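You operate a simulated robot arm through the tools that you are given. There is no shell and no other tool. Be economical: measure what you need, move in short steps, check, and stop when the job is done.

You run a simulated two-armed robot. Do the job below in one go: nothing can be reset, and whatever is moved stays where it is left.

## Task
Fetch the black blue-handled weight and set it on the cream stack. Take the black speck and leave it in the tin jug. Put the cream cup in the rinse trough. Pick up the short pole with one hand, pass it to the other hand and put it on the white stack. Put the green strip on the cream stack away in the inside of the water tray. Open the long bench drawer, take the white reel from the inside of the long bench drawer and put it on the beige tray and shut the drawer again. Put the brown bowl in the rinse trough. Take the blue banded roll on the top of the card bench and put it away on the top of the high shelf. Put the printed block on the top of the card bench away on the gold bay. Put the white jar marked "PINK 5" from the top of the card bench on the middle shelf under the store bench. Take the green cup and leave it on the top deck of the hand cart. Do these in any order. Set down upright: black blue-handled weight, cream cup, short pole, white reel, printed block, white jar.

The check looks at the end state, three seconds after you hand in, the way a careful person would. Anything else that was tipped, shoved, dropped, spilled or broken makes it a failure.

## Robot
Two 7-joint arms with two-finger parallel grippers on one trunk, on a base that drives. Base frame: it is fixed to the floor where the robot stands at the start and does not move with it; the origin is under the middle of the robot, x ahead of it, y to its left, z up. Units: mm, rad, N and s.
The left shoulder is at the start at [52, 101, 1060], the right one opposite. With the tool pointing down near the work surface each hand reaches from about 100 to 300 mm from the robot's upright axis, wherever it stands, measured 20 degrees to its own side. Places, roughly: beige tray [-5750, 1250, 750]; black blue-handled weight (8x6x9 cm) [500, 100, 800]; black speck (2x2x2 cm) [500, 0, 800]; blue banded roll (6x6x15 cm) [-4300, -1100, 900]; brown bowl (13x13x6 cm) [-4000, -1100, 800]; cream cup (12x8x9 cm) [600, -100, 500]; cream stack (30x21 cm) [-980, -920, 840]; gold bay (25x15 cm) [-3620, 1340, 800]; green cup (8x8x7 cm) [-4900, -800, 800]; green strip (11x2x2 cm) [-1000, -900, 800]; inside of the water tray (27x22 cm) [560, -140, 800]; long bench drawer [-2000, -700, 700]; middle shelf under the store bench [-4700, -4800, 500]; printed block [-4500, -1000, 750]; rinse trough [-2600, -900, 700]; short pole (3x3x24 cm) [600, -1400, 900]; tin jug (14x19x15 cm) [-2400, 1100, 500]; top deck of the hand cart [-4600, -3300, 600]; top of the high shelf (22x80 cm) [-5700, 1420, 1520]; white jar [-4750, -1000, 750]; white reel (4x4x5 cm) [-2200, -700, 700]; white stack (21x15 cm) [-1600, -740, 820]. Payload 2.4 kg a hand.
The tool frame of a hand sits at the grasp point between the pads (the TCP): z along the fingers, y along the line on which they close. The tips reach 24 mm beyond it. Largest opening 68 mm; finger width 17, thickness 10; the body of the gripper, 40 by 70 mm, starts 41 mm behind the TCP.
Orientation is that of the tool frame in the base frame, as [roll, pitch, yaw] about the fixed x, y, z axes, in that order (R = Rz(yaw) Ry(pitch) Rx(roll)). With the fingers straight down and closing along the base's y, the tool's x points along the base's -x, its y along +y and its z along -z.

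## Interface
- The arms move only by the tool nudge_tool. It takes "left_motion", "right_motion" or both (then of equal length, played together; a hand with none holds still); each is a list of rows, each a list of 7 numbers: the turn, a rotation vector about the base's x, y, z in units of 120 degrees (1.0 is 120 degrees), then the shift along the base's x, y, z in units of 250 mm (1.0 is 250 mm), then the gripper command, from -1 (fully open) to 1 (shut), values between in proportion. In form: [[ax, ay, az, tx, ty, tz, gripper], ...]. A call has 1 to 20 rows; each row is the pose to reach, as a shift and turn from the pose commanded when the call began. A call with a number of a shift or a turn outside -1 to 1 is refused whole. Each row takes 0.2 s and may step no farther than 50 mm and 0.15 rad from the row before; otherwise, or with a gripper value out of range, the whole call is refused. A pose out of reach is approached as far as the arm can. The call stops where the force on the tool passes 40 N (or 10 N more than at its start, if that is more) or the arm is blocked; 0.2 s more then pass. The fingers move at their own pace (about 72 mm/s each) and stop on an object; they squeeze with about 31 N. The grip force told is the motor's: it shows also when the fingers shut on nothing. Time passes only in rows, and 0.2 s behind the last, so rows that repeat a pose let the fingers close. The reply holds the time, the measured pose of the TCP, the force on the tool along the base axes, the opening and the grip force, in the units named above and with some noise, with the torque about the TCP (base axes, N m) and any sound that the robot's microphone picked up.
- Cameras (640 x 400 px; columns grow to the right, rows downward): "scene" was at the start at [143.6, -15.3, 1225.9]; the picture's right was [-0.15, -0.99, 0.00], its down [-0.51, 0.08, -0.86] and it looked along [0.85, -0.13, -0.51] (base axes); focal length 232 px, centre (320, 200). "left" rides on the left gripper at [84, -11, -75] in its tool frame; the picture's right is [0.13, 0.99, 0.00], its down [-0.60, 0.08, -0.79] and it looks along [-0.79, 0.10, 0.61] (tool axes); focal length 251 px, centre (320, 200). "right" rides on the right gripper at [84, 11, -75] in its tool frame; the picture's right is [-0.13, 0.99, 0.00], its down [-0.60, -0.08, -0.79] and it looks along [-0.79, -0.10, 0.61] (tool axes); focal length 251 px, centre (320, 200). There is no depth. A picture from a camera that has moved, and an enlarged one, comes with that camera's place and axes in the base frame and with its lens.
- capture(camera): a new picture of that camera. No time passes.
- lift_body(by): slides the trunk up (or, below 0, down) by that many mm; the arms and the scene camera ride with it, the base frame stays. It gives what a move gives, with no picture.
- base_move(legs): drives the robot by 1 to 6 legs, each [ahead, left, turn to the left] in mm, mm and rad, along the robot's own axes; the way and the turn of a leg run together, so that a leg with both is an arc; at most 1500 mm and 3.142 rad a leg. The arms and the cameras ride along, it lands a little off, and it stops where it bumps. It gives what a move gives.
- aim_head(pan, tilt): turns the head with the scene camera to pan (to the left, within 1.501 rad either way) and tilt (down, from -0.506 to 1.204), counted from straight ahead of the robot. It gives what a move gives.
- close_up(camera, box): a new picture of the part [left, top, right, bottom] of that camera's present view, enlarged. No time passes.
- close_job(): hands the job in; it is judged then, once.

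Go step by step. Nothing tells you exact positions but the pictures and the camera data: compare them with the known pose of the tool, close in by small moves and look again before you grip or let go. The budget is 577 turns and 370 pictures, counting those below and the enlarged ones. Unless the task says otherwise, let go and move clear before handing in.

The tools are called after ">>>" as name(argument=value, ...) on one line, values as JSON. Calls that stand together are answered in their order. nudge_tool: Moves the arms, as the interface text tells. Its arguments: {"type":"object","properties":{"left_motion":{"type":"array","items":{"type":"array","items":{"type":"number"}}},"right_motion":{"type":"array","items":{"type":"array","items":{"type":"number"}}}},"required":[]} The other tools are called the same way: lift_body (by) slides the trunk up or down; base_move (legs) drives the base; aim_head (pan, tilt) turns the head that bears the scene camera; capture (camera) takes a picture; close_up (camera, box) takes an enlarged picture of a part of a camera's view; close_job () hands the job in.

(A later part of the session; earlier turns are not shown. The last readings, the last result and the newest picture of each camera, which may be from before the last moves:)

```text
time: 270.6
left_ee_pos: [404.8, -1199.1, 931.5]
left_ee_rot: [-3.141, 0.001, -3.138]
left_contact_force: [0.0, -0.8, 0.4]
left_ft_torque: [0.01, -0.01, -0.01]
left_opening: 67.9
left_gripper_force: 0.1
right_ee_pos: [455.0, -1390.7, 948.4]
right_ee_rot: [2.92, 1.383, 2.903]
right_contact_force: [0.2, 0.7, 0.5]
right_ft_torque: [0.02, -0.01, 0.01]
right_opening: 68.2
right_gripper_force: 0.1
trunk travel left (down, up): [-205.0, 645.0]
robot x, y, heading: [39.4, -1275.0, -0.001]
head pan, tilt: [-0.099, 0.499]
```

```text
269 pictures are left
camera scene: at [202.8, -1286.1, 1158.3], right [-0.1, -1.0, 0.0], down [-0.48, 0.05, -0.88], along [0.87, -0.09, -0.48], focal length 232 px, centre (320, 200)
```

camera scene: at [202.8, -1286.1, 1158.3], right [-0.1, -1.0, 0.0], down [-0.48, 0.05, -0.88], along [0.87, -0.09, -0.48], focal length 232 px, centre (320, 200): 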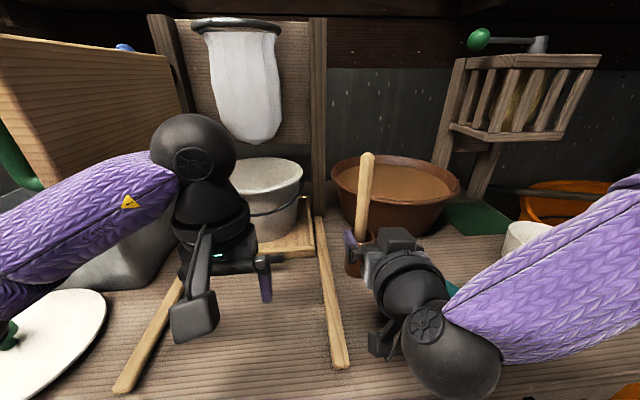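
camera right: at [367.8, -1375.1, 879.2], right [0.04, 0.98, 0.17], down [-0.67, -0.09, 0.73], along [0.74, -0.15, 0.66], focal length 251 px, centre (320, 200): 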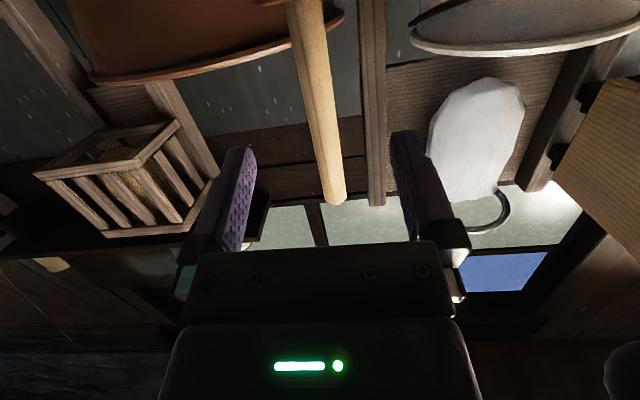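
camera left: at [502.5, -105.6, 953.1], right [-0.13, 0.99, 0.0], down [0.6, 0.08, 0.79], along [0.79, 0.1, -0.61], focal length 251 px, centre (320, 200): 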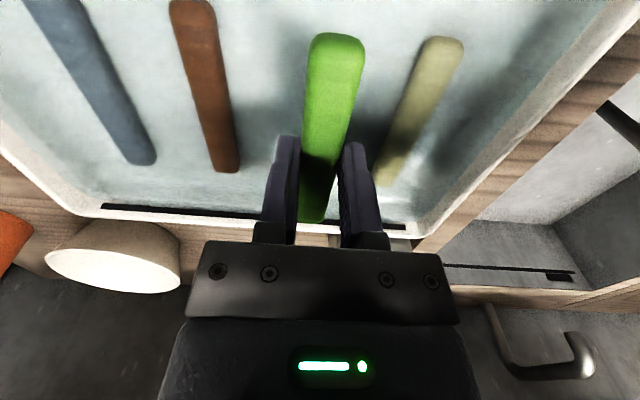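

Aligned. I advance by the arm, watching the reach.

>>> nudge_tool(right_motion=[[0, 0, 0, 0.12, -0.015, 0, -1], [0, 0, 0, 0.24, -0.03, 0, -1]])

>>> base_move(legs=[[35, 0, 0]])

>>> capture(camera="right")

>>> close_up(camera="scene", box=[290, 130, 470, 290])

```text
time: 271.2
left_ee_pos: [404.5, -1199.5, 931.5]
left_ee_rot: [-3.141, 0.002, -3.138]
left_contact_force: [0.5, 0.5, -0.4]
left_ft_torque: [-0.02, 0.04, 0.03]
left_opening: 68.0
left_gripper_force: 0.1
right_ee_pos: [471.9, -1393.9, 950.4]
right_ee_rot: [2.917, 1.379, 2.898]
right_contact_force: [-0.1, -0.3, 0.3]
right_ft_torque: [-0.01, -0.01, -0.05]
right_opening: 68.0
right_gripper_force: 0.0
right hand out of reach, approached as far as the arm can: row 1, 2
trunk travel left (down, up): [-205.0, 645.0]
robot x, y, heading: [37.2, -1274.8, 0.002]
head pan, tilt: [-0.099, 0.499]
```

```text
time: 272.2
left_ee_pos: [425.7, -1194.5, 932.2]
left_ee_rot: [3.139, 0.003, -3.127]
left_contact_force: [-0.4, -0.4, 0.1]
left_ft_torque: [0.05, -0.01, -0.02]
left_opening: 67.8
left_gripper_force: 0.1
right_ee_pos: [499.2, -1387.4, 954.9]
right_ee_rot: [2.904, 1.389, 2.897]
right_contact_force: [0.3, -0.7, -0.2]
right_ft_torque: [0.02, -0.03, 0.0]
right_opening: 67.9
right_gripper_force: 0.1
trunk travel left (down, up): [-205.0, 645.0]
robot x, y, heading: [74.4, -1276.7, 0.016]
head pan, tilt: [-0.099, 0.499]
stopped in leg 1: the robot was blocked; the commanded pose is now the measured one
```

```text
268 pictures are left
camera right: at [412.1, -1373.2, 885.1], right [0.03, 0.98, 0.17], down [-0.68, -0.1, 0.73], along [0.74, -0.14, 0.66], focal length 251 px, centre (320, 200)
```

right: 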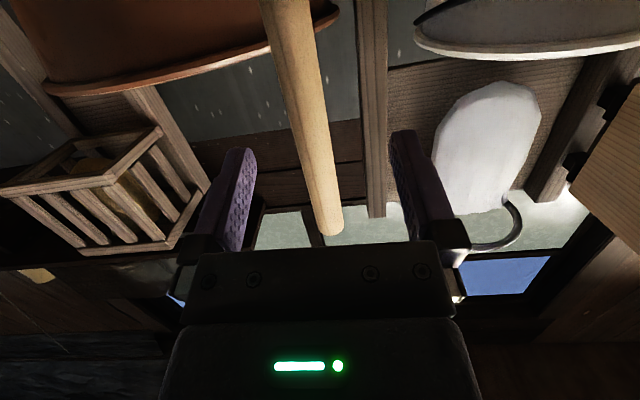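

```text
2.50 times, centred on (380, 210) of scene
camera zoom: at [225.4, -1284.1, 1160.0], right [-0.09, -1.0, 0.0], down [-0.47, 0.04, -0.88], along [0.88, -0.07, -0.47], focal length 580 px, centre (170, 175)
```

zoom: 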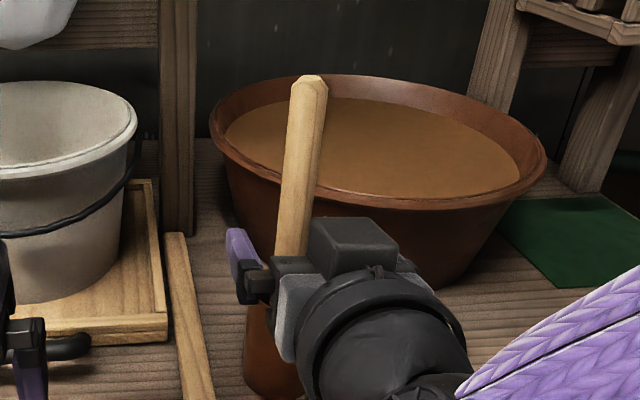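

The base touched the bench, so I back off 8 mm. To gain reach I tilt the fingers 25° further down and extend the arm.

>>> base_move(legs=[[-8, 0, 0]])

>>> nudge_tool(right_motion=[[0, 0.07, 0, 0, 0, 0, -1], [0, 0.14, 0, 0, 0, 0.02, -1], [0, 0.21, 0, 0.04, -0.01, 0.04, -1], [0, 0.21, 0, 0.16, -0.02, 0.04, -1], [0, 0.21, 0, 0.22, -0.02, 0.04, -1]])

>>> capture(camera="right")

```text
time: 272.9
left_ee_pos: [425.5, -1195.3, 929.2]
left_ee_rot: [3.138, -0.003, -3.132]
left_contact_force: [-0.4, 0.3, 0.2]
left_ft_torque: [-0.02, -0.01, -0.05]
left_opening: 68.0
left_gripper_force: 0.1
right_ee_pos: [497.5, -1389.9, 952.3]
right_ee_rot: [2.911, 1.385, 2.9]
right_contact_force: [0.0, 0.5, -0.7]
right_ft_torque: [0.0, 0.03, 0.0]
right_opening: 68.1
right_gripper_force: 0.2
trunk travel left (down, up): [-205.0, 645.0]
robot x, y, heading: [65.8, -1277.1, 0.006]
head pan, tilt: [-0.099, 0.499]
```

```text
time: 274.1
left_ee_pos: [425.9, -1195.6, 930.2]
left_ee_rot: [3.139, -0.004, -3.131]
left_contact_force: [-0.1, 0.1, -0.6]
left_ft_torque: [-0.02, -0.03, 0.03]
left_opening: 67.9
left_gripper_force: 0.0
right_ee_pos: [553.2, -1394.2, 961.3]
right_ee_rot: [3.088, 0.947, 3.066]
right_contact_force: [0.5, -0.7, 0.1]
right_ft_torque: [0.01, 0.0, 0.04]
right_opening: 67.8
right_gripper_force: 0.1
trunk travel left (down, up): [-205.0, 645.0]
robot x, y, heading: [68.3, -1276.5, 0.008]
head pan, tilt: [-0.099, 0.499]
```

```text
266 pictures are left
camera right: at [443.9, -1379.6, 936.1], right [0.11, 0.98, 0.14], down [-0.29, -0.1, 0.95], along [0.95, -0.14, 0.28], focal length 251 px, centre (320, 200)
```

right: 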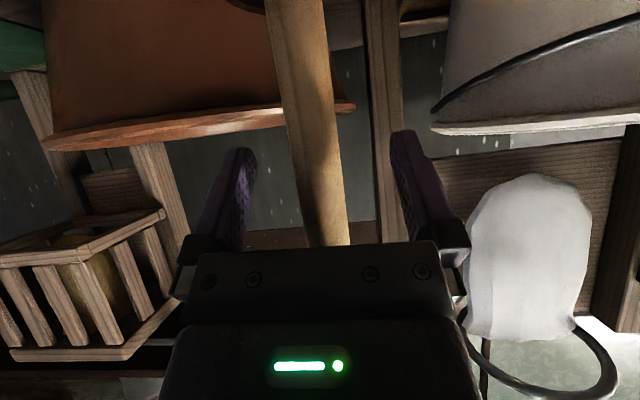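

The pole is between the fingers at the grasp point. I close.

>>> nudge_tool(right_motion=[[0, 0, 0, 0.02, 0, 0, -1], [0, 0, 0, 0.02, 0, 0, 1], [0, 0, 0, 0.02, 0, 0, 1], [0, 0, 0, 0.02, 0, 0, 1], [0, 0, 0, 0.02, 0, 0, 1]])

>>> capture(camera="right")

>>> capture(camera="scene")

```text
time: 275.3
left_ee_pos: [426.5, -1195.7, 930.2]
left_ee_rot: [3.138, -0.006, -3.129]
left_contact_force: [0.2, 0.6, 0.5]
left_ft_torque: [0.0, -0.02, 0.0]
left_opening: 68.1
left_gripper_force: 0.1
right_ee_pos: [557.7, -1394.0, 961.4]
right_ee_rot: [3.086, 0.946, 3.065]
right_contact_force: [-3.6, -3.8, -0.1]
right_ft_torque: [-0.34, 0.29, -0.02]
right_opening: 20.9
right_gripper_force: 31.0
trunk travel left (down, up): [-205.0, 645.0]
robot x, y, heading: [63.7, -1277.4, 0.007]
head pan, tilt: [-0.099, 0.499]
```

```text
265 pictures are left
camera right: at [448.8, -1379.4, 936.5], right [0.11, 0.98, 0.14], down [-0.3, -0.1, 0.95], along [0.95, -0.14, 0.28], focal length 251 px, centre (320, 200)
```

right: 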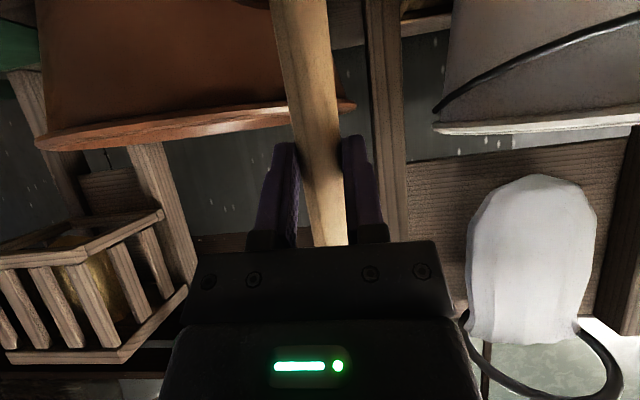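

```text
264 pictures are left
camera scene: at [224.8, -1285.2, 1158.7], right [-0.09, -1.0, 0.0], down [-0.47, 0.04, -0.88], along [0.88, -0.08, -0.48], focal length 232 px, centre (320, 200)
```

scene: 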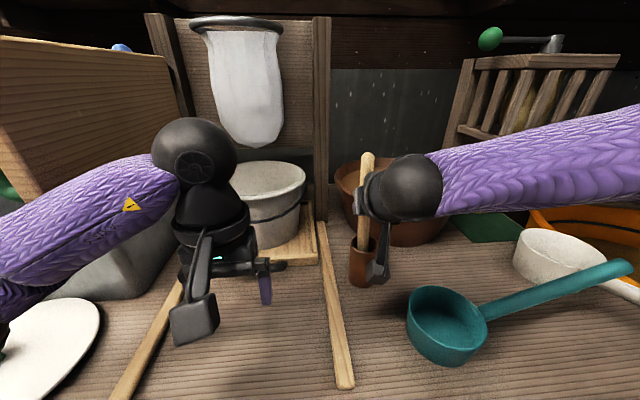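

Gripped (21 mm). I lift with the trunk, first 30 mm, checking that the holder stays.

>>> lift_body(by=30)

>>> close_up(camera="scene", box=[300, 130, 460, 300])

```text
time: 276.1
left_ee_pos: [429.0, -1196.3, 959.2]
left_ee_rot: [3.139, -0.009, -3.132]
left_contact_force: [0.7, -0.1, -0.6]
left_ft_torque: [-0.01, -0.03, -0.03]
left_opening: 67.8
left_gripper_force: 0.1
right_ee_pos: [560.6, -1395.9, 991.3]
right_ee_rot: [3.087, 0.944, 3.064]
right_contact_force: [-0.7, -0.5, 0.1]
right_ft_torque: [0.02, 0.0, -0.01]
right_opening: 20.5
right_gripper_force: 31.5
trunk travel left (down, up): [-235.0, 614.0]
robot x, y, heading: [66.7, -1276.9, 0.012]
head pan, tilt: [-0.099, 0.499]
```

```text
2.35 times, centred on (380, 215) of scene
camera zoom: at [220.8, -1284.9, 1188.8], right [-0.09, -1.0, 0.0], down [-0.48, 0.04, -0.88], along [0.87, -0.08, -0.48], focal length 546 px, centre (179, 165)
```

zoom: 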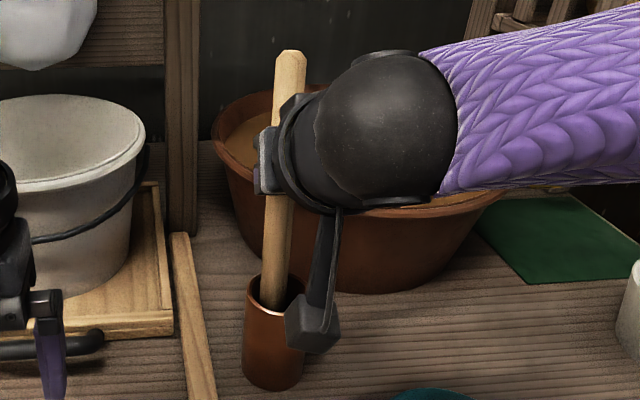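

>>> lift_body(by=95)

>>> capture(camera="scene")

```text
time: 277.4
left_ee_pos: [428.3, -1195.0, 1054.5]
left_ee_rot: [3.137, -0.008, -3.133]
left_contact_force: [0.2, 0.7, 0.0]
left_ft_torque: [0.0, 0.01, 0.01]
left_opening: 67.9
left_gripper_force: 0.0
right_ee_pos: [560.3, -1394.5, 1085.9]
right_ee_rot: [3.087, 0.944, 3.067]
right_contact_force: [0.3, -0.1, 0.3]
right_ft_torque: [0.02, 0.01, 0.0]
right_opening: 20.7
right_gripper_force: 31.1
trunk travel left (down, up): [-330.0, 520.0]
robot x, y, heading: [65.6, -1275.4, 0.008]
head pan, tilt: [-0.099, 0.499]
```

```text
262 pictures are left
camera scene: at [199.9, -1285.1, 1285.0], right [-0.09, -1.0, 0.0], down [-0.48, 0.04, -0.88], along [0.87, -0.08, -0.48], focal length 232 px, centre (320, 200)
```

scene: 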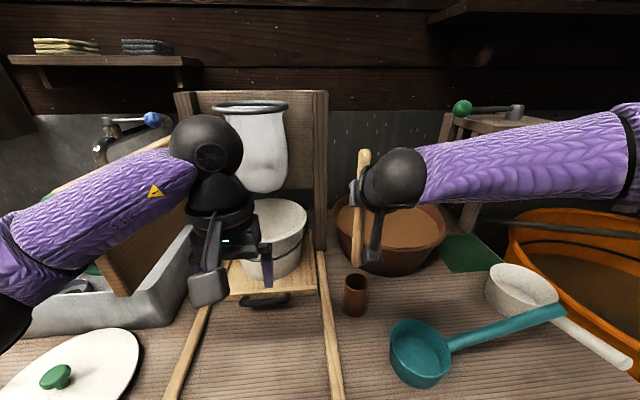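

The pole is free of its holder. I back off into open space for the hand-over.

>>> base_move(legs=[[-400, 0, 0]])

>>> nudge_tool(right_motion=[[0, 0, 0.05, -0.06, 0.06, -0.02, 1], [0, 0, 0.1, -0.12, 0.12, -0.04, 1], [0, 0, 0.15, -0.18, 0.18, -0.06, 1], [0, 0, 0.2, -0.24, 0.24, -0.08, 1], [0, 0, 0.25, -0.3, 0.3, -0.1, 1], [0, 0, 0.29, -0.36, 0.34, -0.12, 1]])

>>> aim_head(pan=0, tilt=0.4)

>>> capture(camera="scene")

```text
time: 279.8
left_ee_pos: [33.9, -1197.2, 1054.1]
left_ee_rot: [3.138, -0.007, -3.123]
left_contact_force: [0.6, -0.1, 0.0]
left_ft_torque: [-0.02, 0.0, -0.01]
left_opening: 68.2
left_gripper_force: 0.0
right_ee_pos: [168.5, -1395.6, 1086.0]
right_ee_rot: [3.088, 0.946, 3.075]
right_contact_force: [0.3, 0.5, -1.1]
right_ft_torque: [0.01, 0.02, 0.03]
right_opening: 20.7
right_gripper_force: 31.2
trunk travel left (down, up): [-330.0, 520.0]
robot x, y, heading: [-324.6, -1284.1, 0.022]
head pan, tilt: [-0.099, 0.499]
```

```text
time: 281.2
left_ee_pos: [33.7, -1197.1, 1053.0]
left_ee_rot: [3.138, -0.007, -3.122]
left_contact_force: [-0.9, -0.4, -0.8]
left_ft_torque: [-0.01, 0.03, 0.02]
left_opening: 67.8
left_gripper_force: 0.0
right_ee_pos: [74.7, -1309.7, 1056.5]
right_ee_rot: [3.088, 0.945, -2.6]
right_contact_force: [-0.2, 0.2, -0.5]
right_ft_torque: [-0.01, 0.0, -0.02]
right_opening: 20.7
right_gripper_force: 30.9
trunk travel left (down, up): [-330.0, 520.0]
robot x, y, heading: [-324.4, -1283.3, 0.022]
head pan, tilt: [-0.099, 0.499]
```

```text
time: 281.9
left_ee_pos: [35.1, -1198.5, 1053.8]
left_ee_rot: [3.137, -0.006, -3.122]
left_contact_force: [0.3, 0.1, -0.3]
left_ft_torque: [0.04, -0.01, 0.01]
left_opening: 67.8
left_gripper_force: 0.0
right_ee_pos: [76.1, -1312.1, 1057.5]
right_ee_rot: [3.087, 0.944, -2.602]
right_contact_force: [-0.4, -0.2, -0.6]
right_ft_torque: [-0.01, 0.04, 0.02]
right_opening: 20.6
right_gripper_force: 30.3
trunk travel left (down, up): [-330.0, 520.0]
robot x, y, heading: [-328.1, -1281.9, 0.018]
head pan, tilt: [0.0, 0.4]
```

```text
261 pictures are left
camera scene: at [-191.2, -1280.6, 1294.2], right [0.02, -1.0, 0.0], down [-0.39, -0.01, -0.92], along [0.92, 0.02, -0.39], focal length 232 px, centre (320, 200)
```

scene: 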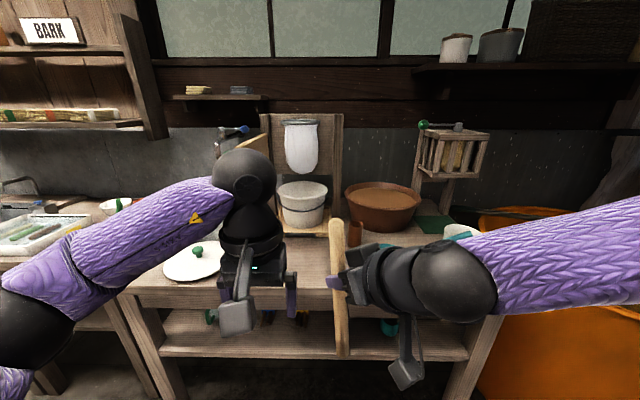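

The pole is upright in the right hand, its top about 95 mm above the grip. Now the left hand comes up and turns toward it for the hand-over.

>>> nudge_tool(left_motion=[[0, 0, 0, 0, 0.05, 0.16, -1], [0, 0, 0, 0, 0.1, 0.32, -1], [0, 0, 0, 0, 0.12, 0.48, -1], [-0.0222, -0.0476, -0.0426, 0, 0.12, 0.48, -1], [-0.0444, -0.0951, -0.0851, 0, 0.12, 0.48, -1], [-0.0665, -0.1427, -0.1277, 0, 0.12, 0.48, -1], [-0.0887, -0.1902, -0.1702, 0, 0.12, 0.48, -1], [-0.1109, -0.2378, -0.2128, 0, 0.1, 0.48, -1], [-0.1331, -0.2853, -0.2553, 0, 0.05, 0.48, -1], [-0.1552, -0.3329, -0.2979, 0, 0, 0.48, -1], [-0.1774, -0.3804, -0.3404, -0.02, -0.08, 0.48, -1], [-0.1996, -0.428, -0.383, -0.044, -0.15, 0.48, -1]])

>>> capture(camera="scene")

>>> capture(camera="left")

```text
time: 284.5
left_ee_pos: [23.0, -1236.0, 1174.1]
left_ee_rot: [-3.119, 0.955, 2.3]
left_contact_force: [-0.2, 0.2, -0.8]
left_ft_torque: [-0.02, 0.0, -0.01]
left_opening: 68.1
left_gripper_force: 0.0
right_ee_pos: [76.7, -1311.7, 1057.7]
right_ee_rot: [3.086, 0.944, -2.602]
right_contact_force: [0.0, 0.1, -0.1]
right_ft_torque: [0.01, 0.03, 0.01]
right_opening: 20.6
right_gripper_force: 30.5
trunk travel left (down, up): [-330.0, 520.0]
robot x, y, heading: [-329.3, -1280.2, 0.015]
head pan, tilt: [0.0, 0.4]
```

```text
260 pictures are left
camera scene: at [-191.2, -1280.6, 1294.3], right [0.02, -1.0, 0.0], down [-0.39, -0.01, -0.92], along [0.92, 0.02, -0.39], focal length 232 px, centre (320, 200)
```

scene: 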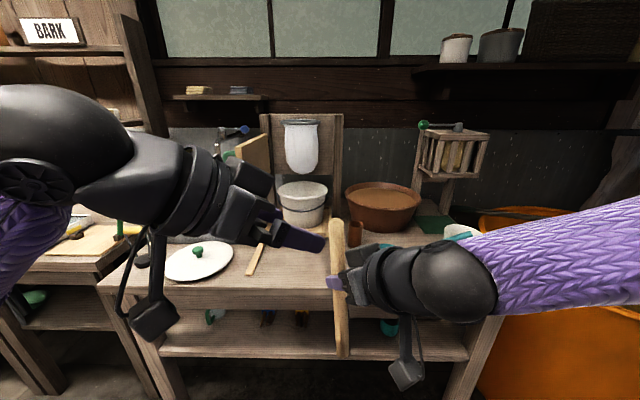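

```text
259 pictures are left
camera left: at [-57.7, -1159.9, 1148.8], right [0.7, 0.7, -0.12], down [-0.12, 0.29, 0.95], along [0.7, -0.65, 0.29], focal length 251 px, centre (320, 200)
```

left: 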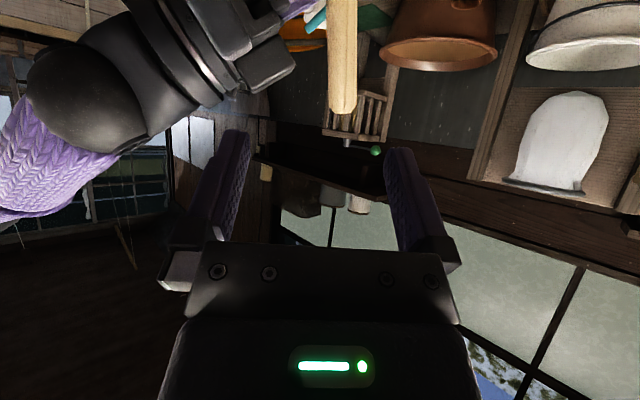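

The left hand is in place, pointing at the pole's top. I advance halfway and check.

>>> nudge_tool(left_motion=[[0, 0, 0, 0.06, -0.06, -0.06, -1], [0, 0, 0, 0.12, -0.12, -0.12, -1]])

>>> capture(camera="left")

>>> close_up(camera="scene", box=[220, 160, 440, 320])

```text
time: 285.1
left_ee_pos: [53.8, -1266.3, 1143.8]
left_ee_rot: [-3.116, 0.953, 2.306]
left_contact_force: [-0.4, -0.2, -0.6]
left_ft_torque: [0.02, -0.01, 0.03]
left_opening: 68.2
left_gripper_force: 0.2
right_ee_pos: [76.0, -1311.8, 1056.5]
right_ee_rot: [3.088, 0.944, -2.603]
right_contact_force: [-0.6, -0.2, -1.2]
right_ft_torque: [-0.04, 0.01, 0.0]
right_opening: 20.6
right_gripper_force: 31.3
trunk travel left (down, up): [-330.0, 520.0]
robot x, y, heading: [-326.7, -1279.4, 0.018]
head pan, tilt: [0.0, 0.4]
```

```text
258 pictures are left
camera left: at [-27.3, -1190.3, 1118.3], right [0.7, 0.7, -0.12], down [-0.12, 0.29, 0.95], along [0.7, -0.65, 0.29], focal length 251 px, centre (320, 200)
```

left: 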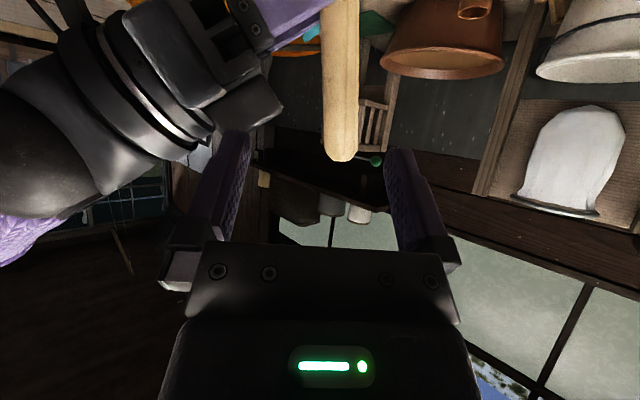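

```text
2.50 times, centred on (330, 240) of scene
camera zoom: at [-191.1, -1280.7, 1294.2], right [0.02, -1.0, 0.0], down [-0.39, -0.01, -0.92], along [0.92, 0.02, -0.39], focal length 580 px, centre (295, 100)
```

zoom: 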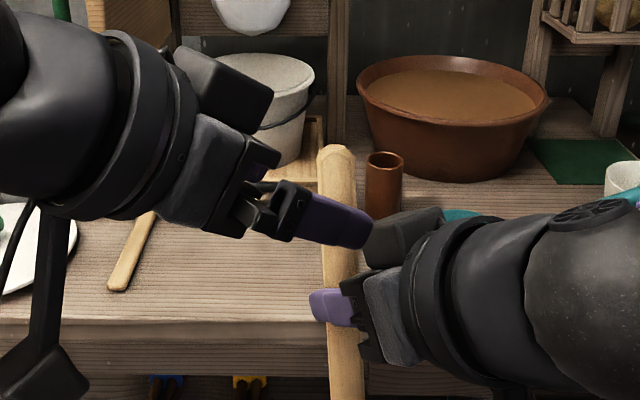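

The pole's top is at about (90, −1288, 1138). I narrow the left opening and move onto it.

>>> nudge_tool(left_motion=[[0, 0, 0, 0, 0, 0, -0.2], [0, 0, 0, 0.07, -0.05, -0.05, -0.2], [0, 0, 0, 0.139, -0.096, -0.096, -0.2]])

>>> capture(camera="left")

>>> close_up(camera="scene", box=[220, 160, 440, 320])

```text
time: 285.8
left_ee_pos: [71.9, -1278.6, 1133.4]
left_ee_rot: [-3.119, 0.957, 2.299]
left_contact_force: [-5.1, 2.9, 3.3]
left_ft_torque: [-0.04, 0.09, -0.16]
left_opening: 41.9
left_gripper_force: 0.1
right_ee_pos: [80.2, -1317.3, 1054.5]
right_ee_rot: [3.084, 0.938, -2.632]
right_contact_force: [4.3, -2.2, -2.5]
right_ft_torque: [0.18, 0.23, 0.04]
right_opening: 20.8
right_gripper_force: 31.4
trunk travel left (down, up): [-330.0, 520.0]
robot x, y, heading: [-326.4, -1280.8, 0.023]
head pan, tilt: [0.0, 0.4]
stopped in row 3 (right hand): the force on the tool passed its limit at 64 N (the readings are from after the stop); the commanded pose is now the measured one
```

```text
256 pictures are left
camera left: at [-8.9, -1203.2, 1107.2], right [0.7, 0.7, -0.12], down [-0.13, 0.29, 0.95], along [0.7, -0.65, 0.29], focal length 251 px, centre (320, 200)
```

left: 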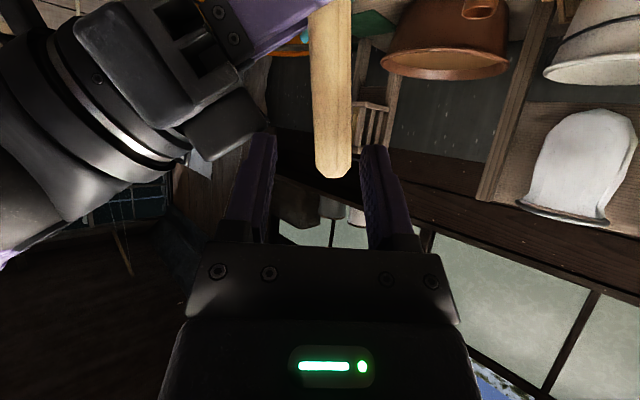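

```text
2.50 times, centred on (330, 240) of scene
camera zoom: at [-191.5, -1280.5, 1294.3], right [0.02, -1.0, 0.0], down [-0.39, -0.01, -0.92], along [0.92, 0.02, -0.39], focal length 580 px, centre (295, 100)
```

zoom: 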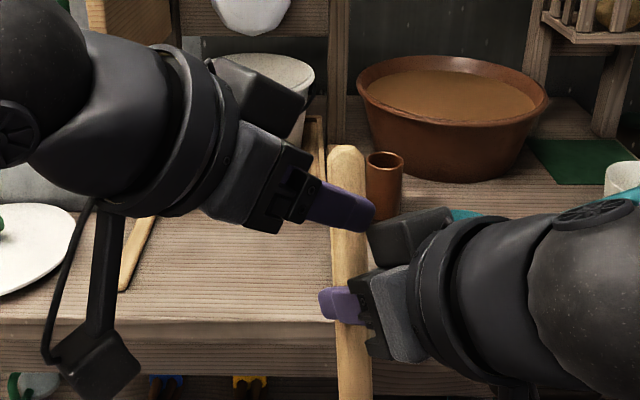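

The left finger touched a housing on top of the right hand; nothing slipped. I'll instead take the pole below the right hand: I retract the left hand, move it down beside the pole and look.

>>> nudge_tool(left_motion=[[0, 0, 0, -0.1, 0.12, 0.1, -0.2], [0, 0, 0, -0.16, 0.28, 0.1, -0.2], [0, 0, 0, -0.2, 0.4, 0.0, -0.2], [0, 0, 0, -0.22, 0.42, -0.15, -0.2], [0, 0, 0, -0.22, 0.42, -0.3, -0.2], [0, 0, 0, -0.22, 0.42, -0.45, -0.2], [0, 0, 0, -0.22, 0.42, -0.55, -0.6]])

>>> capture(camera="left")

>>> capture(camera="scene")

```text
time: 287.4
left_ee_pos: [16.6, -1175.1, 994.9]
left_ee_rot: [-3.118, 0.956, 2.298]
left_contact_force: [0.1, -0.1, -0.1]
left_ft_torque: [0.02, 0.0, -0.01]
left_opening: 54.4
left_gripper_force: 0.0
right_ee_pos: [78.7, -1315.6, 1054.5]
right_ee_rot: [3.083, 0.94, -2.631]
right_contact_force: [-1.0, -0.3, -1.1]
right_ft_torque: [-0.02, -0.01, 0.03]
right_opening: 20.6
right_gripper_force: 31.0
trunk travel left (down, up): [-330.0, 520.0]
robot x, y, heading: [-326.0, -1283.1, 0.021]
head pan, tilt: [0.0, 0.4]
```

```text
254 pictures are left
camera left: at [-64.4, -1099.3, 970.2], right [0.7, 0.7, -0.12], down [-0.13, 0.29, 0.95], along [0.7, -0.65, 0.29], focal length 251 px, centre (320, 200)
```

left: 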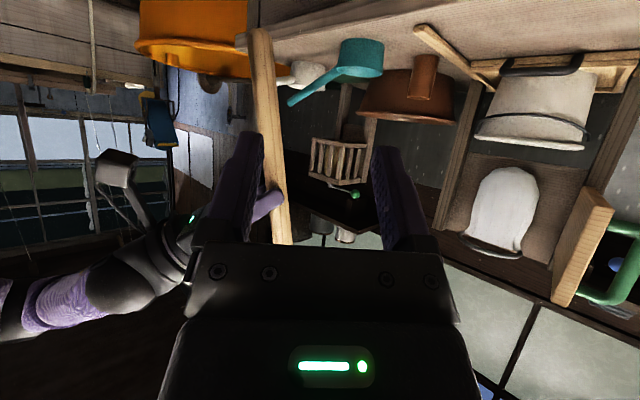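

```text
253 pictures are left
camera scene: at [-191.3, -1280.5, 1294.3], right [0.02, -1.0, 0.0], down [-0.39, -0.01, -0.92], along [0.92, 0.02, -0.39], focal length 232 px, centre (320, 200)
```

scene: 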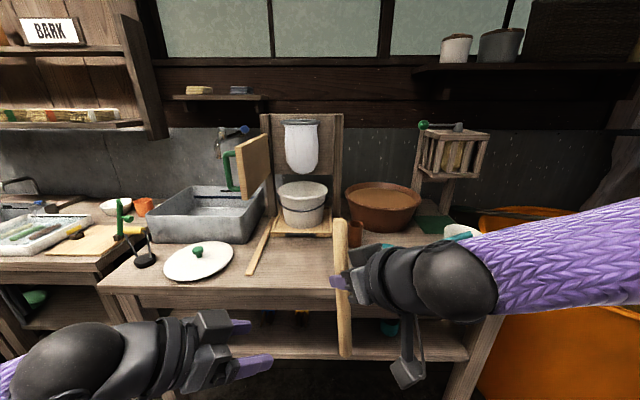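

The pole's bottom is at about (74, −1320, 895). I bring the left hand onto it low, at z≈937, first to a stand-off.

>>> nudge_tool(left_motion=[[0, 0, 0, 0.03, -0.13, -0.03, -0.6], [0, 0, 0, 0.07, -0.26, -0.05, -0.6], [0, 0, 0, 0.106, -0.392, -0.072, -0.6]])

>>> capture(camera="left")

>>> close_up(camera="scene", box=[220, 200, 440, 380])

```text
time: 288.2
left_ee_pos: [44.5, -1271.9, 977.8]
left_ee_rot: [-3.118, 0.955, 2.3]
left_contact_force: [-0.4, -0.1, 0.3]
left_ft_torque: [0.02, -0.01, -0.03]
left_opening: 54.2
left_gripper_force: 0.0
right_ee_pos: [79.7, -1316.1, 1054.9]
right_ee_rot: [3.085, 0.94, -2.631]
right_contact_force: [-0.4, -0.6, -0.6]
right_ft_torque: [0.01, 0.01, -0.02]
right_opening: 20.7
right_gripper_force: 31.7
trunk travel left (down, up): [-330.0, 520.0]
robot x, y, heading: [-330.4, -1281.5, 0.015]
head pan, tilt: [0.0, 0.4]
```

```text
252 pictures are left
camera left: at [-36.4, -1196.9, 950.6], right [0.7, 0.7, -0.12], down [-0.13, 0.29, 0.95], along [0.7, -0.65, 0.29], focal length 251 px, centre (320, 200)
```

left: 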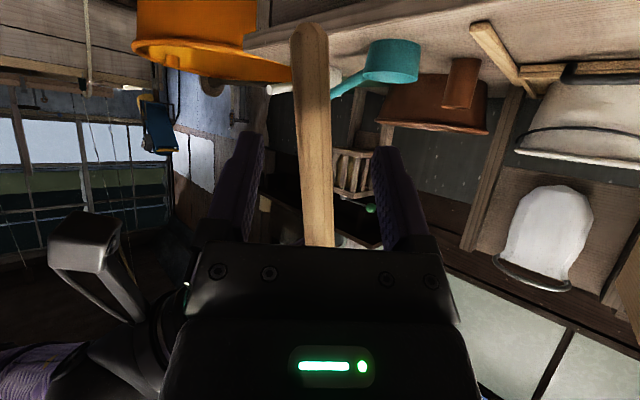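

```text
2.22 times, centred on (330, 290) of scene
camera zoom: at [-191.2, -1280.7, 1294.3], right [0.02, -1.0, 0.0], down [-0.39, -0.01, -0.92], along [0.92, 0.02, -0.39], focal length 516 px, centre (298, 0)
```

zoom: 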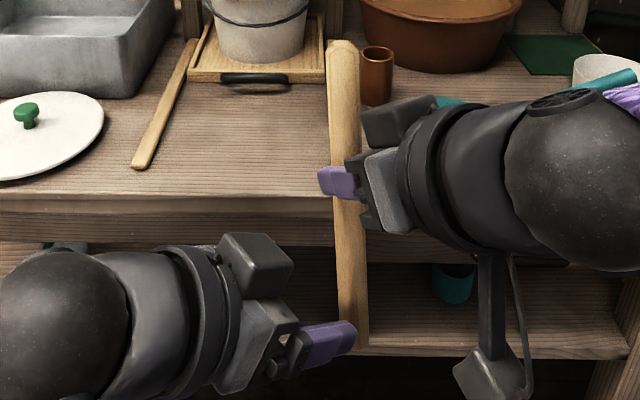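

Perfectly in line. I advance onto the pole and close the left hand.

>>> nudge_tool(left_motion=[[0, 0, 0, 0.07, -0.08, -0.075, -0.6], [0, 0, 0, 0.139, -0.164, -0.152, -0.6]])

>>> capture(camera="left")

>>> close_up(camera="scene", box=[220, 200, 440, 380])

```text
time: 288.8
left_ee_pos: [78.5, -1312.5, 938.6]
left_ee_rot: [-3.119, 0.956, 2.299]
left_contact_force: [-0.2, 1.0, 0.2]
left_ft_torque: [-0.04, 0.0, 0.0]
left_opening: 54.4
left_gripper_force: 0.1
right_ee_pos: [79.3, -1315.9, 1055.1]
right_ee_rot: [3.086, 0.938, -2.628]
right_contact_force: [0.1, -0.3, -0.2]
right_ft_torque: [0.0, -0.02, -0.01]
right_opening: 21.0
right_gripper_force: 31.1
trunk travel left (down, up): [-330.0, 520.0]
robot x, y, heading: [-326.8, -1279.9, 0.019]
head pan, tilt: [0.0, 0.4]
```

```text
250 pictures are left
camera left: at [-3.2, -1237.5, 912.7], right [0.7, 0.7, -0.12], down [-0.13, 0.29, 0.95], along [0.7, -0.65, 0.29], focal length 251 px, centre (320, 200)
```

left: 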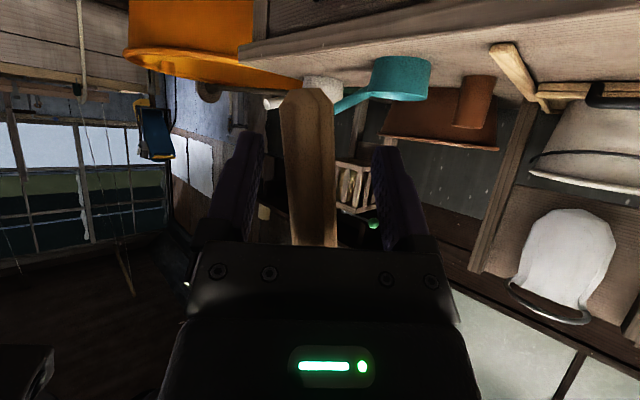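

```text
2.22 times, centred on (330, 290) of scene
camera zoom: at [-191.1, -1280.8, 1294.2], right [0.02, -1.0, 0.0], down [-0.39, -0.01, -0.92], along [0.92, 0.02, -0.39], focal length 516 px, centre (298, 0)
```

zoom: 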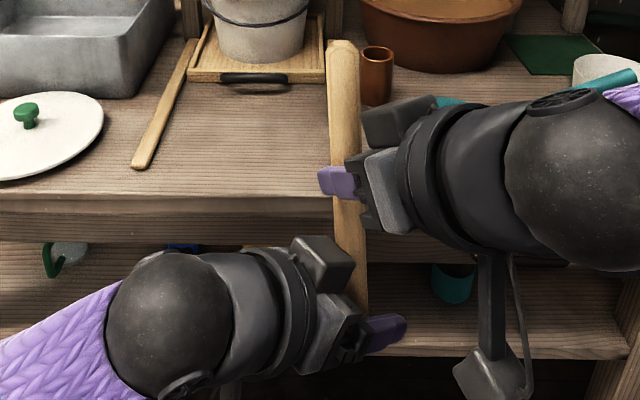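

>>> nudge_tool(left_motion=[[0, 0, 0, -0.008, -0.008, 0, -0.6], [0, 0, 0, -0.008, -0.008, 0, 1], [0, 0, 0, -0.008, -0.008, 0, 1], [0, 0, 0, -0.008, -0.008, 0, 1], [0, 0, 0, -0.008, -0.008, 0, 1]])

```text
time: 290.0
left_ee_pos: [75.1, -1314.6, 938.0]
left_ee_rot: [-3.118, 0.955, 2.301]
left_contact_force: [-2.5, -1.7, -1.3]
left_ft_torque: [-0.41, 0.53, 0.03]
left_opening: 24.0
left_gripper_force: 31.2
right_ee_pos: [80.4, -1315.1, 1055.4]
right_ee_rot: [3.083, 0.941, -2.631]
right_contact_force: [2.3, 1.3, 1.0]
right_ft_torque: [0.6, -0.79, -0.04]
right_opening: 20.5
right_gripper_force: 31.4
trunk travel left (down, up): [-330.0, 520.0]
robot x, y, heading: [-328.3, -1280.0, 0.023]
head pan, tilt: [0.0, 0.4]
```

Both hands hold the pole. The right hand lets go and withdraws.

>>> nudge_tool(right_motion=[[0, 0, 0, 0, 0, 0, 0.2], [0, 0, 0, 0, 0, 0, -0.4], [0, 0, 0, 0, 0, 0, -0.4], [0, 0, 0, -0.1, -0.056, 0.084, -0.4], [0, 0, 0, -0.22, -0.124, 0.18, -0.4], [0, 0, 0, -0.34, -0.19, 0.28, -0.4], [0, 0, 0, -0.38, -0.35, 0.3, -0.4]])

>>> capture(camera="scene")

```text
time: 291.6
left_ee_pos: [75.0, -1315.1, 937.9]
left_ee_rot: [-3.119, 0.955, 2.298]
left_contact_force: [-0.4, 0.4, 0.9]
left_ft_torque: [-0.01, 0.01, 0.05]
left_opening: 20.4
left_gripper_force: 31.2
right_ee_pos: [-16.1, -1404.7, 1131.2]
right_ee_rot: [3.081, 0.939, -2.632]
right_contact_force: [0.3, -0.1, -0.6]
right_ft_torque: [0.0, -0.02, 0.01]
right_opening: 47.2
right_gripper_force: 0.1
right hand out of reach, approached as far as the arm can: row 7
trunk travel left (down, up): [-330.0, 520.0]
robot x, y, heading: [-325.9, -1283.3, 0.016]
head pan, tilt: [0.0, 0.4]
```

```text
248 pictures are left
camera scene: at [-191.4, -1281.1, 1294.3], right [0.02, -1.0, 0.0], down [-0.39, -0.01, -0.92], along [0.92, 0.02, -0.39], focal length 232 px, centre (320, 200)
```

scene: 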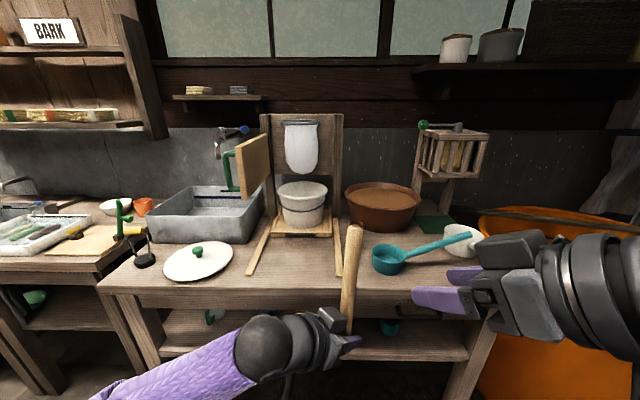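

The left hand has the pole. I swing the left hand outward, bring the right hand to straight-down, and drive back to the water tray for the black speck.

>>> nudge_tool(left_motion=[[0, 0, 0.05, -0.02, 0.06, 0.03, 1], [0, 0, 0.1, -0.04, 0.12, 0.06, 1], [0, 0, 0.15, -0.06, 0.18, 0.09, 1], [0, 0, 0.2, -0.08, 0.24, 0.12, 1], [0, 0, 0.25, -0.1, 0.3, 0.15, 1], [0, 0, 0.3, -0.12, 0.36, 0.18, 1], [0, 0, 0.35, -0.14, 0.42, 0.21, 1], [0, 0, 0.41, -0.16, 0.48, 0.24, 1]], right_motion=[[-0.0143, 0.0549, -0.0282, 0, -0.04, -0.03, -1], [-0.0286, 0.1097, -0.0565, -0.01, -0.08, -0.07, -1], [-0.0429, 0.1646, -0.0847, -0.01, -0.12, -0.1, -1], [-0.0573, 0.2195, -0.1129, -0.02, -0.16, -0.14, -1], [-0.0716, 0.2743, -0.1411, -0.02, -0.2, -0.17, -1], [-0.0859, 0.3292, -0.1694, -0.03, -0.24, -0.21, -1], [-0.1002, 0.384, -0.1976, -0.03, -0.28, -0.24, -1], [-0.1145, 0.4389, -0.2258, -0.04, -0.31, -0.28, -1]])

>>> base_move(legs=[[0, 1390, -0.018], [430, 0, 0]])

>>> aim_head(pan=-0.2, tilt=0.8)

>>> capture(camera="scene")

```text
time: 293.4
left_ee_pos: [36.7, -1193.7, 999.0]
left_ee_rot: [-3.119, 0.955, -3.122]
left_contact_force: [-0.6, 0.1, -0.2]
left_ft_torque: [-0.05, -0.02, -0.01]
left_opening: 20.5
left_gripper_force: 31.0
right_ee_pos: [-20.6, -1482.0, 1063.1]
right_ee_rot: [3.083, -0.004, -3.141]
right_contact_force: [0.6, -0.5, 0.1]
right_ft_torque: [-0.01, -0.01, 0.02]
right_opening: 67.9
right_gripper_force: 0.1
trunk travel left (down, up): [-330.0, 520.0]
robot x, y, heading: [-326.0, -1282.2, 0.02]
head pan, tilt: [0.0, 0.4]
```

```text
time: 302.4
left_ee_pos: [437.7, 177.7, 998.5]
left_ee_rot: [-3.117, 0.956, -3.128]
left_contact_force: [0.3, -1.0, -0.7]
left_ft_torque: [0.05, 0.0, -0.02]
left_opening: 20.2
left_gripper_force: 31.1
right_ee_pos: [378.1, -109.0, 1061.8]
right_ee_rot: [3.083, 0.0, 3.139]
right_contact_force: [0.2, 0.4, -1.2]
right_ft_torque: [0.0, 0.02, -0.03]
right_opening: 67.9
right_gripper_force: 0.1
trunk travel left (down, up): [-330.0, 520.0]
robot x, y, heading: [74.3, 93.2, 0.015]
head pan, tilt: [0.0, 0.4]
```

```text
time: 303.3
left_ee_pos: [437.5, 177.8, 998.0]
left_ee_rot: [-3.119, 0.956, -3.129]
left_contact_force: [0.1, 0.6, -0.7]
left_ft_torque: [-0.03, -0.01, 0.02]
left_opening: 20.4
left_gripper_force: 30.4
right_ee_pos: [376.8, -108.8, 1062.8]
right_ee_rot: [3.083, 0.001, 3.138]
right_contact_force: [-0.6, 0.1, 0.4]
right_ft_torque: [-0.03, 0.0, 0.01]
right_opening: 68.0
right_gripper_force: 0.0
trunk travel left (down, up): [-330.0, 520.0]
robot x, y, heading: [74.5, 94.4, 0.014]
head pan, tilt: [-0.201, 0.799]
```

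```text
247 pictures are left
camera scene: at [195.8, 76.8, 1259.2], right [-0.18, -0.98, 0.0], down [-0.7, 0.13, -0.7], along [0.69, -0.13, -0.72], focal length 232 px, centre (320, 200)
```

scene: 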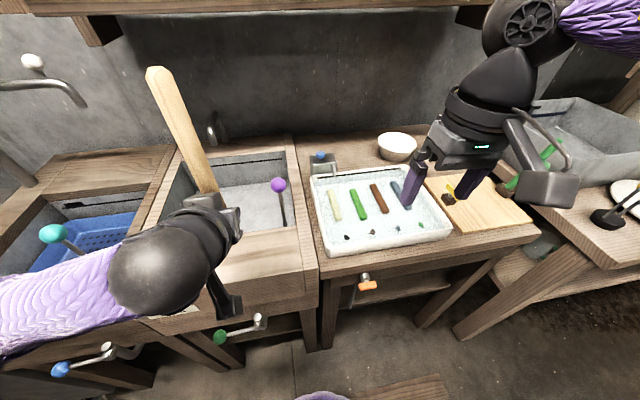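

The speck is at about (494, −40). I drive 115 mm ahead, lower the trunk and bring the right hand above it.

>>> base_move(legs=[[115, 0, -0.015]])

>>> lift_body(by=-60)

>>> nudge_tool(right_motion=[[0, 0, 0, 0, 0.14, -0.1, -1], [0, 0, 0, 0, 0.27, -0.2, -1], [0, 0, 0, 0, 0.27, -0.35, -1], [0, 0, 0, 0, 0.27, -0.48, -1]])

>>> capture(camera="right")

>>> capture(camera="scene")

```text
time: 304.5
left_ee_pos: [555.3, 173.4, 998.6]
left_ee_rot: [-3.119, 0.957, 3.137]
left_contact_force: [-0.5, 0.6, -0.4]
left_ft_torque: [-0.01, 0.02, -0.01]
left_opening: 20.3
left_gripper_force: 30.8
right_ee_pos: [490.9, -113.5, 1062.7]
right_ee_rot: [3.085, -0.002, 3.123]
right_contact_force: [-0.2, -0.2, 0.4]
right_ft_torque: [-0.02, -0.01, -0.01]
right_opening: 68.0
right_gripper_force: 0.0
trunk travel left (down, up): [-330.0, 520.0]
robot x, y, heading: [186.2, 90.3, 0.001]
head pan, tilt: [-0.201, 0.799]
```

```text
time: 305.5
left_ee_pos: [554.6, 172.4, 939.8]
left_ee_rot: [-3.117, 0.956, 3.139]
left_contact_force: [-0.4, 0.8, -1.0]
left_ft_torque: [-0.01, -0.03, 0.0]
left_opening: 20.3
left_gripper_force: 30.8
right_ee_pos: [491.4, -112.7, 1002.9]
right_ee_rot: [3.084, -0.002, 3.122]
right_contact_force: [0.3, -0.8, 0.6]
right_ft_torque: [-0.02, -0.02, 0.02]
right_opening: 68.0
right_gripper_force: 0.0
trunk travel left (down, up): [-270.0, 580.0]
robot x, y, heading: [188.4, 93.8, 0.003]
head pan, tilt: [-0.201, 0.799]
```

```text
time: 306.5
left_ee_pos: [554.0, 172.7, 938.6]
left_ee_rot: [-3.119, 0.958, 3.14]
left_contact_force: [0.4, 0.3, -0.3]
left_ft_torque: [-0.05, -0.01, -0.01]
left_opening: 20.4
left_gripper_force: 30.9
right_ee_pos: [493.1, -44.4, 883.0]
right_ee_rot: [3.083, -0.001, 3.122]
right_contact_force: [0.3, -0.2, -0.2]
right_ft_torque: [0.0, 0.0, 0.0]
right_opening: 67.7
right_gripper_force: 0.1
trunk travel left (down, up): [-270.0, 580.0]
robot x, y, heading: [190.1, 96.2, -0.005]
head pan, tilt: [-0.201, 0.799]
```

```text
246 pictures are left
camera right: at [409.2, -36.9, 957.3], right [0.15, 0.99, 0.06], down [0.6, -0.14, 0.79], along [0.78, -0.08, -0.61], focal length 251 px, centre (320, 200)
```

right: 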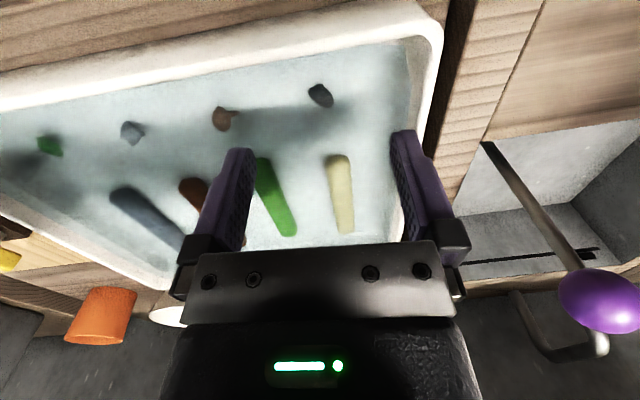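

```text
245 pictures are left
camera scene: at [323.4, 75.7, 1198.4], right [-0.2, -0.98, 0.0], down [-0.7, 0.14, -0.7], along [0.68, -0.14, -0.72], focal length 232 px, centre (320, 200)
```

scene: 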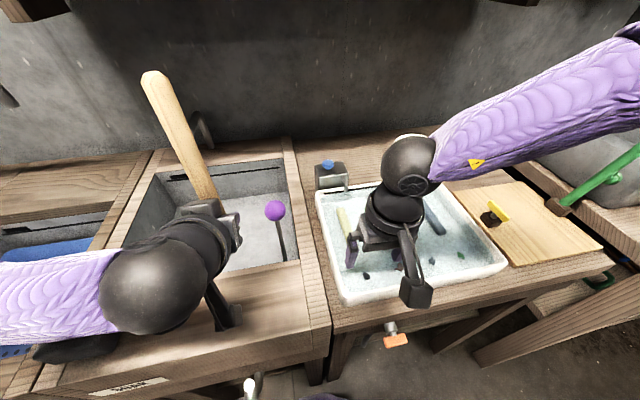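

The tray's left wall is close, so I use a 38 mm opening, centre over the speck and go down.

>>> nudge_tool(right_motion=[[0, 0, 0, -0.014, 0.014, 0, -0.1], [0, 0, 0, -0.014, 0.014, -0.06, -0.1], [0, 0, 0, -0.014, 0.014, -0.12, -0.1], [0, 0, 0, -0.014, 0.014, -0.14, -0.1]])

>>> capture(camera="right")

```text
time: 307.5
left_ee_pos: [553.3, 173.4, 940.1]
left_ee_rot: [-3.119, 0.956, 3.135]
left_contact_force: [-0.6, 0.3, 0.2]
left_ft_torque: [-0.02, -0.02, 0.01]
left_opening: 20.4
left_gripper_force: 31.2
right_ee_pos: [488.3, -40.9, 848.9]
right_ee_rot: [3.085, -0.001, 3.121]
right_contact_force: [-0.1, 0.4, 0.3]
right_ft_torque: [0.01, 0.0, -0.03]
right_opening: 37.2
right_gripper_force: 0.1
trunk travel left (down, up): [-270.0, 580.0]
robot x, y, heading: [187.6, 92.7, 0.0]
head pan, tilt: [-0.201, 0.799]
```

```text
244 pictures are left
camera right: at [405.4, -34.0, 922.1], right [0.15, 0.99, 0.06], down [0.6, -0.14, 0.79], along [0.78, -0.08, -0.61], focal length 251 px, centre (320, 200)
```

right: 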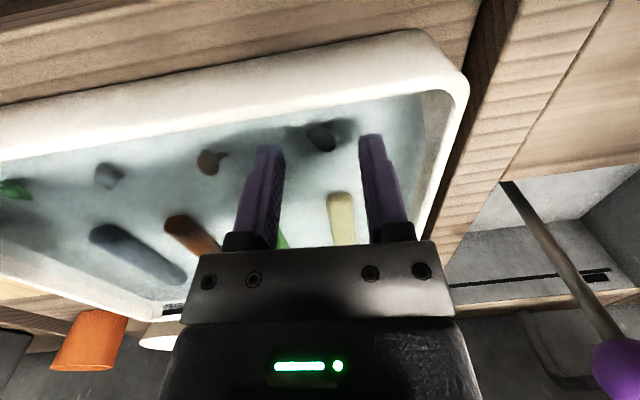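

>>> nudge_tool(right_motion=[[0, 0, 0, 0.01, 0.006, -0.04, -0.1], [0, 0, 0, 0.01, 0.006, -0.066, -0.1], [0, 0, 0, 0.01, 0.006, -0.066, 1], [0, 0, 0, 0.01, 0.006, -0.066, 1], [0, 0, 0, 0.01, 0.006, -0.066, 1], [0, 0, 0, 0.01, 0.006, -0.066, 1]])

>>> capture(camera="right")

```text
time: 308.9
left_ee_pos: [554.3, 173.6, 939.8]
left_ee_rot: [-3.118, 0.957, 3.139]
left_contact_force: [0.5, -0.3, -1.0]
left_ft_torque: [0.01, -0.02, 0.01]
left_opening: 20.3
left_gripper_force: 30.9
right_ee_pos: [490.3, -40.2, 831.7]
right_ee_rot: [3.085, -0.001, 3.123]
right_contact_force: [-0.2, -0.2, -0.4]
right_ft_torque: [-0.02, -0.03, 0.03]
right_opening: 11.7
right_gripper_force: 30.9
trunk travel left (down, up): [-270.0, 580.0]
robot x, y, heading: [186.9, 94.6, 0.002]
head pan, tilt: [-0.201, 0.799]
```

```text
243 pictures are left
camera right: at [407.7, -32.8, 905.7], right [0.15, 0.99, 0.06], down [0.6, -0.14, 0.79], along [0.78, -0.08, -0.61], focal length 251 px, centre (320, 200)
```

right: 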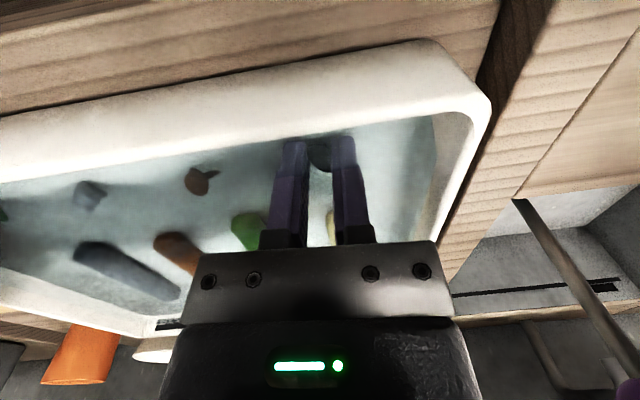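

>>> nudge_tool(right_motion=[[0, 0, 0, 0, 0, 0.08, 1], [0, 0, 0, 0, 0, 0.24, 1], [0, 0, 0, 0, 0, 0.42, 1], [0, 0, 0, 0, -0.1, 0.6, 1]])

>>> close_up(camera="right", box=[240, 90, 400, 250])

>>> base_move(legs=[[-450, -40, 0]])

```text
refused: row 4 steps farther than a row can; nothing moved
```

```text
2.50 times, centred on (320, 170) of right
camera zoom: at [407.7, -32.8, 905.7], right [0.15, 0.99, 0.06], down [0.6, -0.14, 0.79], along [0.78, -0.08, -0.61], focal length 629 px, centre (320, 275)
```

zoom: 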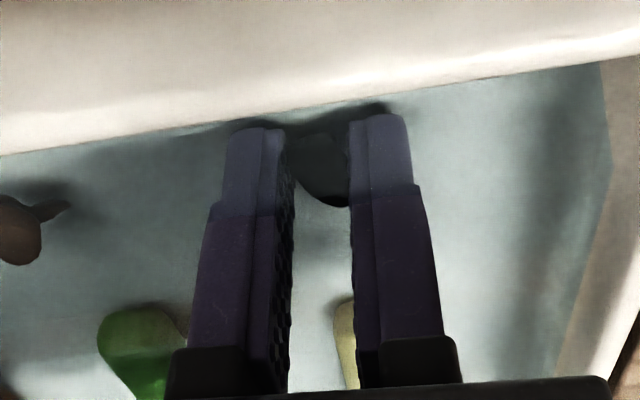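

```text
time: 309.9
left_ee_pos: [521.8, 170.8, 938.8]
left_ee_rot: [-3.118, 0.956, 3.14]
left_contact_force: [0.3, 1.1, -1.2]
left_ft_torque: [-0.03, -0.02, -0.05]
left_opening: 20.1
left_gripper_force: 31.0
right_ee_pos: [464.3, -43.4, 832.0]
right_ee_rot: [3.08, 0.018, 3.125]
right_contact_force: [9.0, -1.4, -2.7]
right_ft_torque: [0.07, 0.1, 0.16]
right_opening: 11.5
right_gripper_force: 31.1
trunk travel left (down, up): [-270.0, 580.0]
robot x, y, heading: [154.1, 90.6, -0.0]
head pan, tilt: [-0.201, 0.799]
stopped in leg 1: the force on the tool passed its limit at 73 N (the readings are from after the stop); the commanded pose is now the measured one
```

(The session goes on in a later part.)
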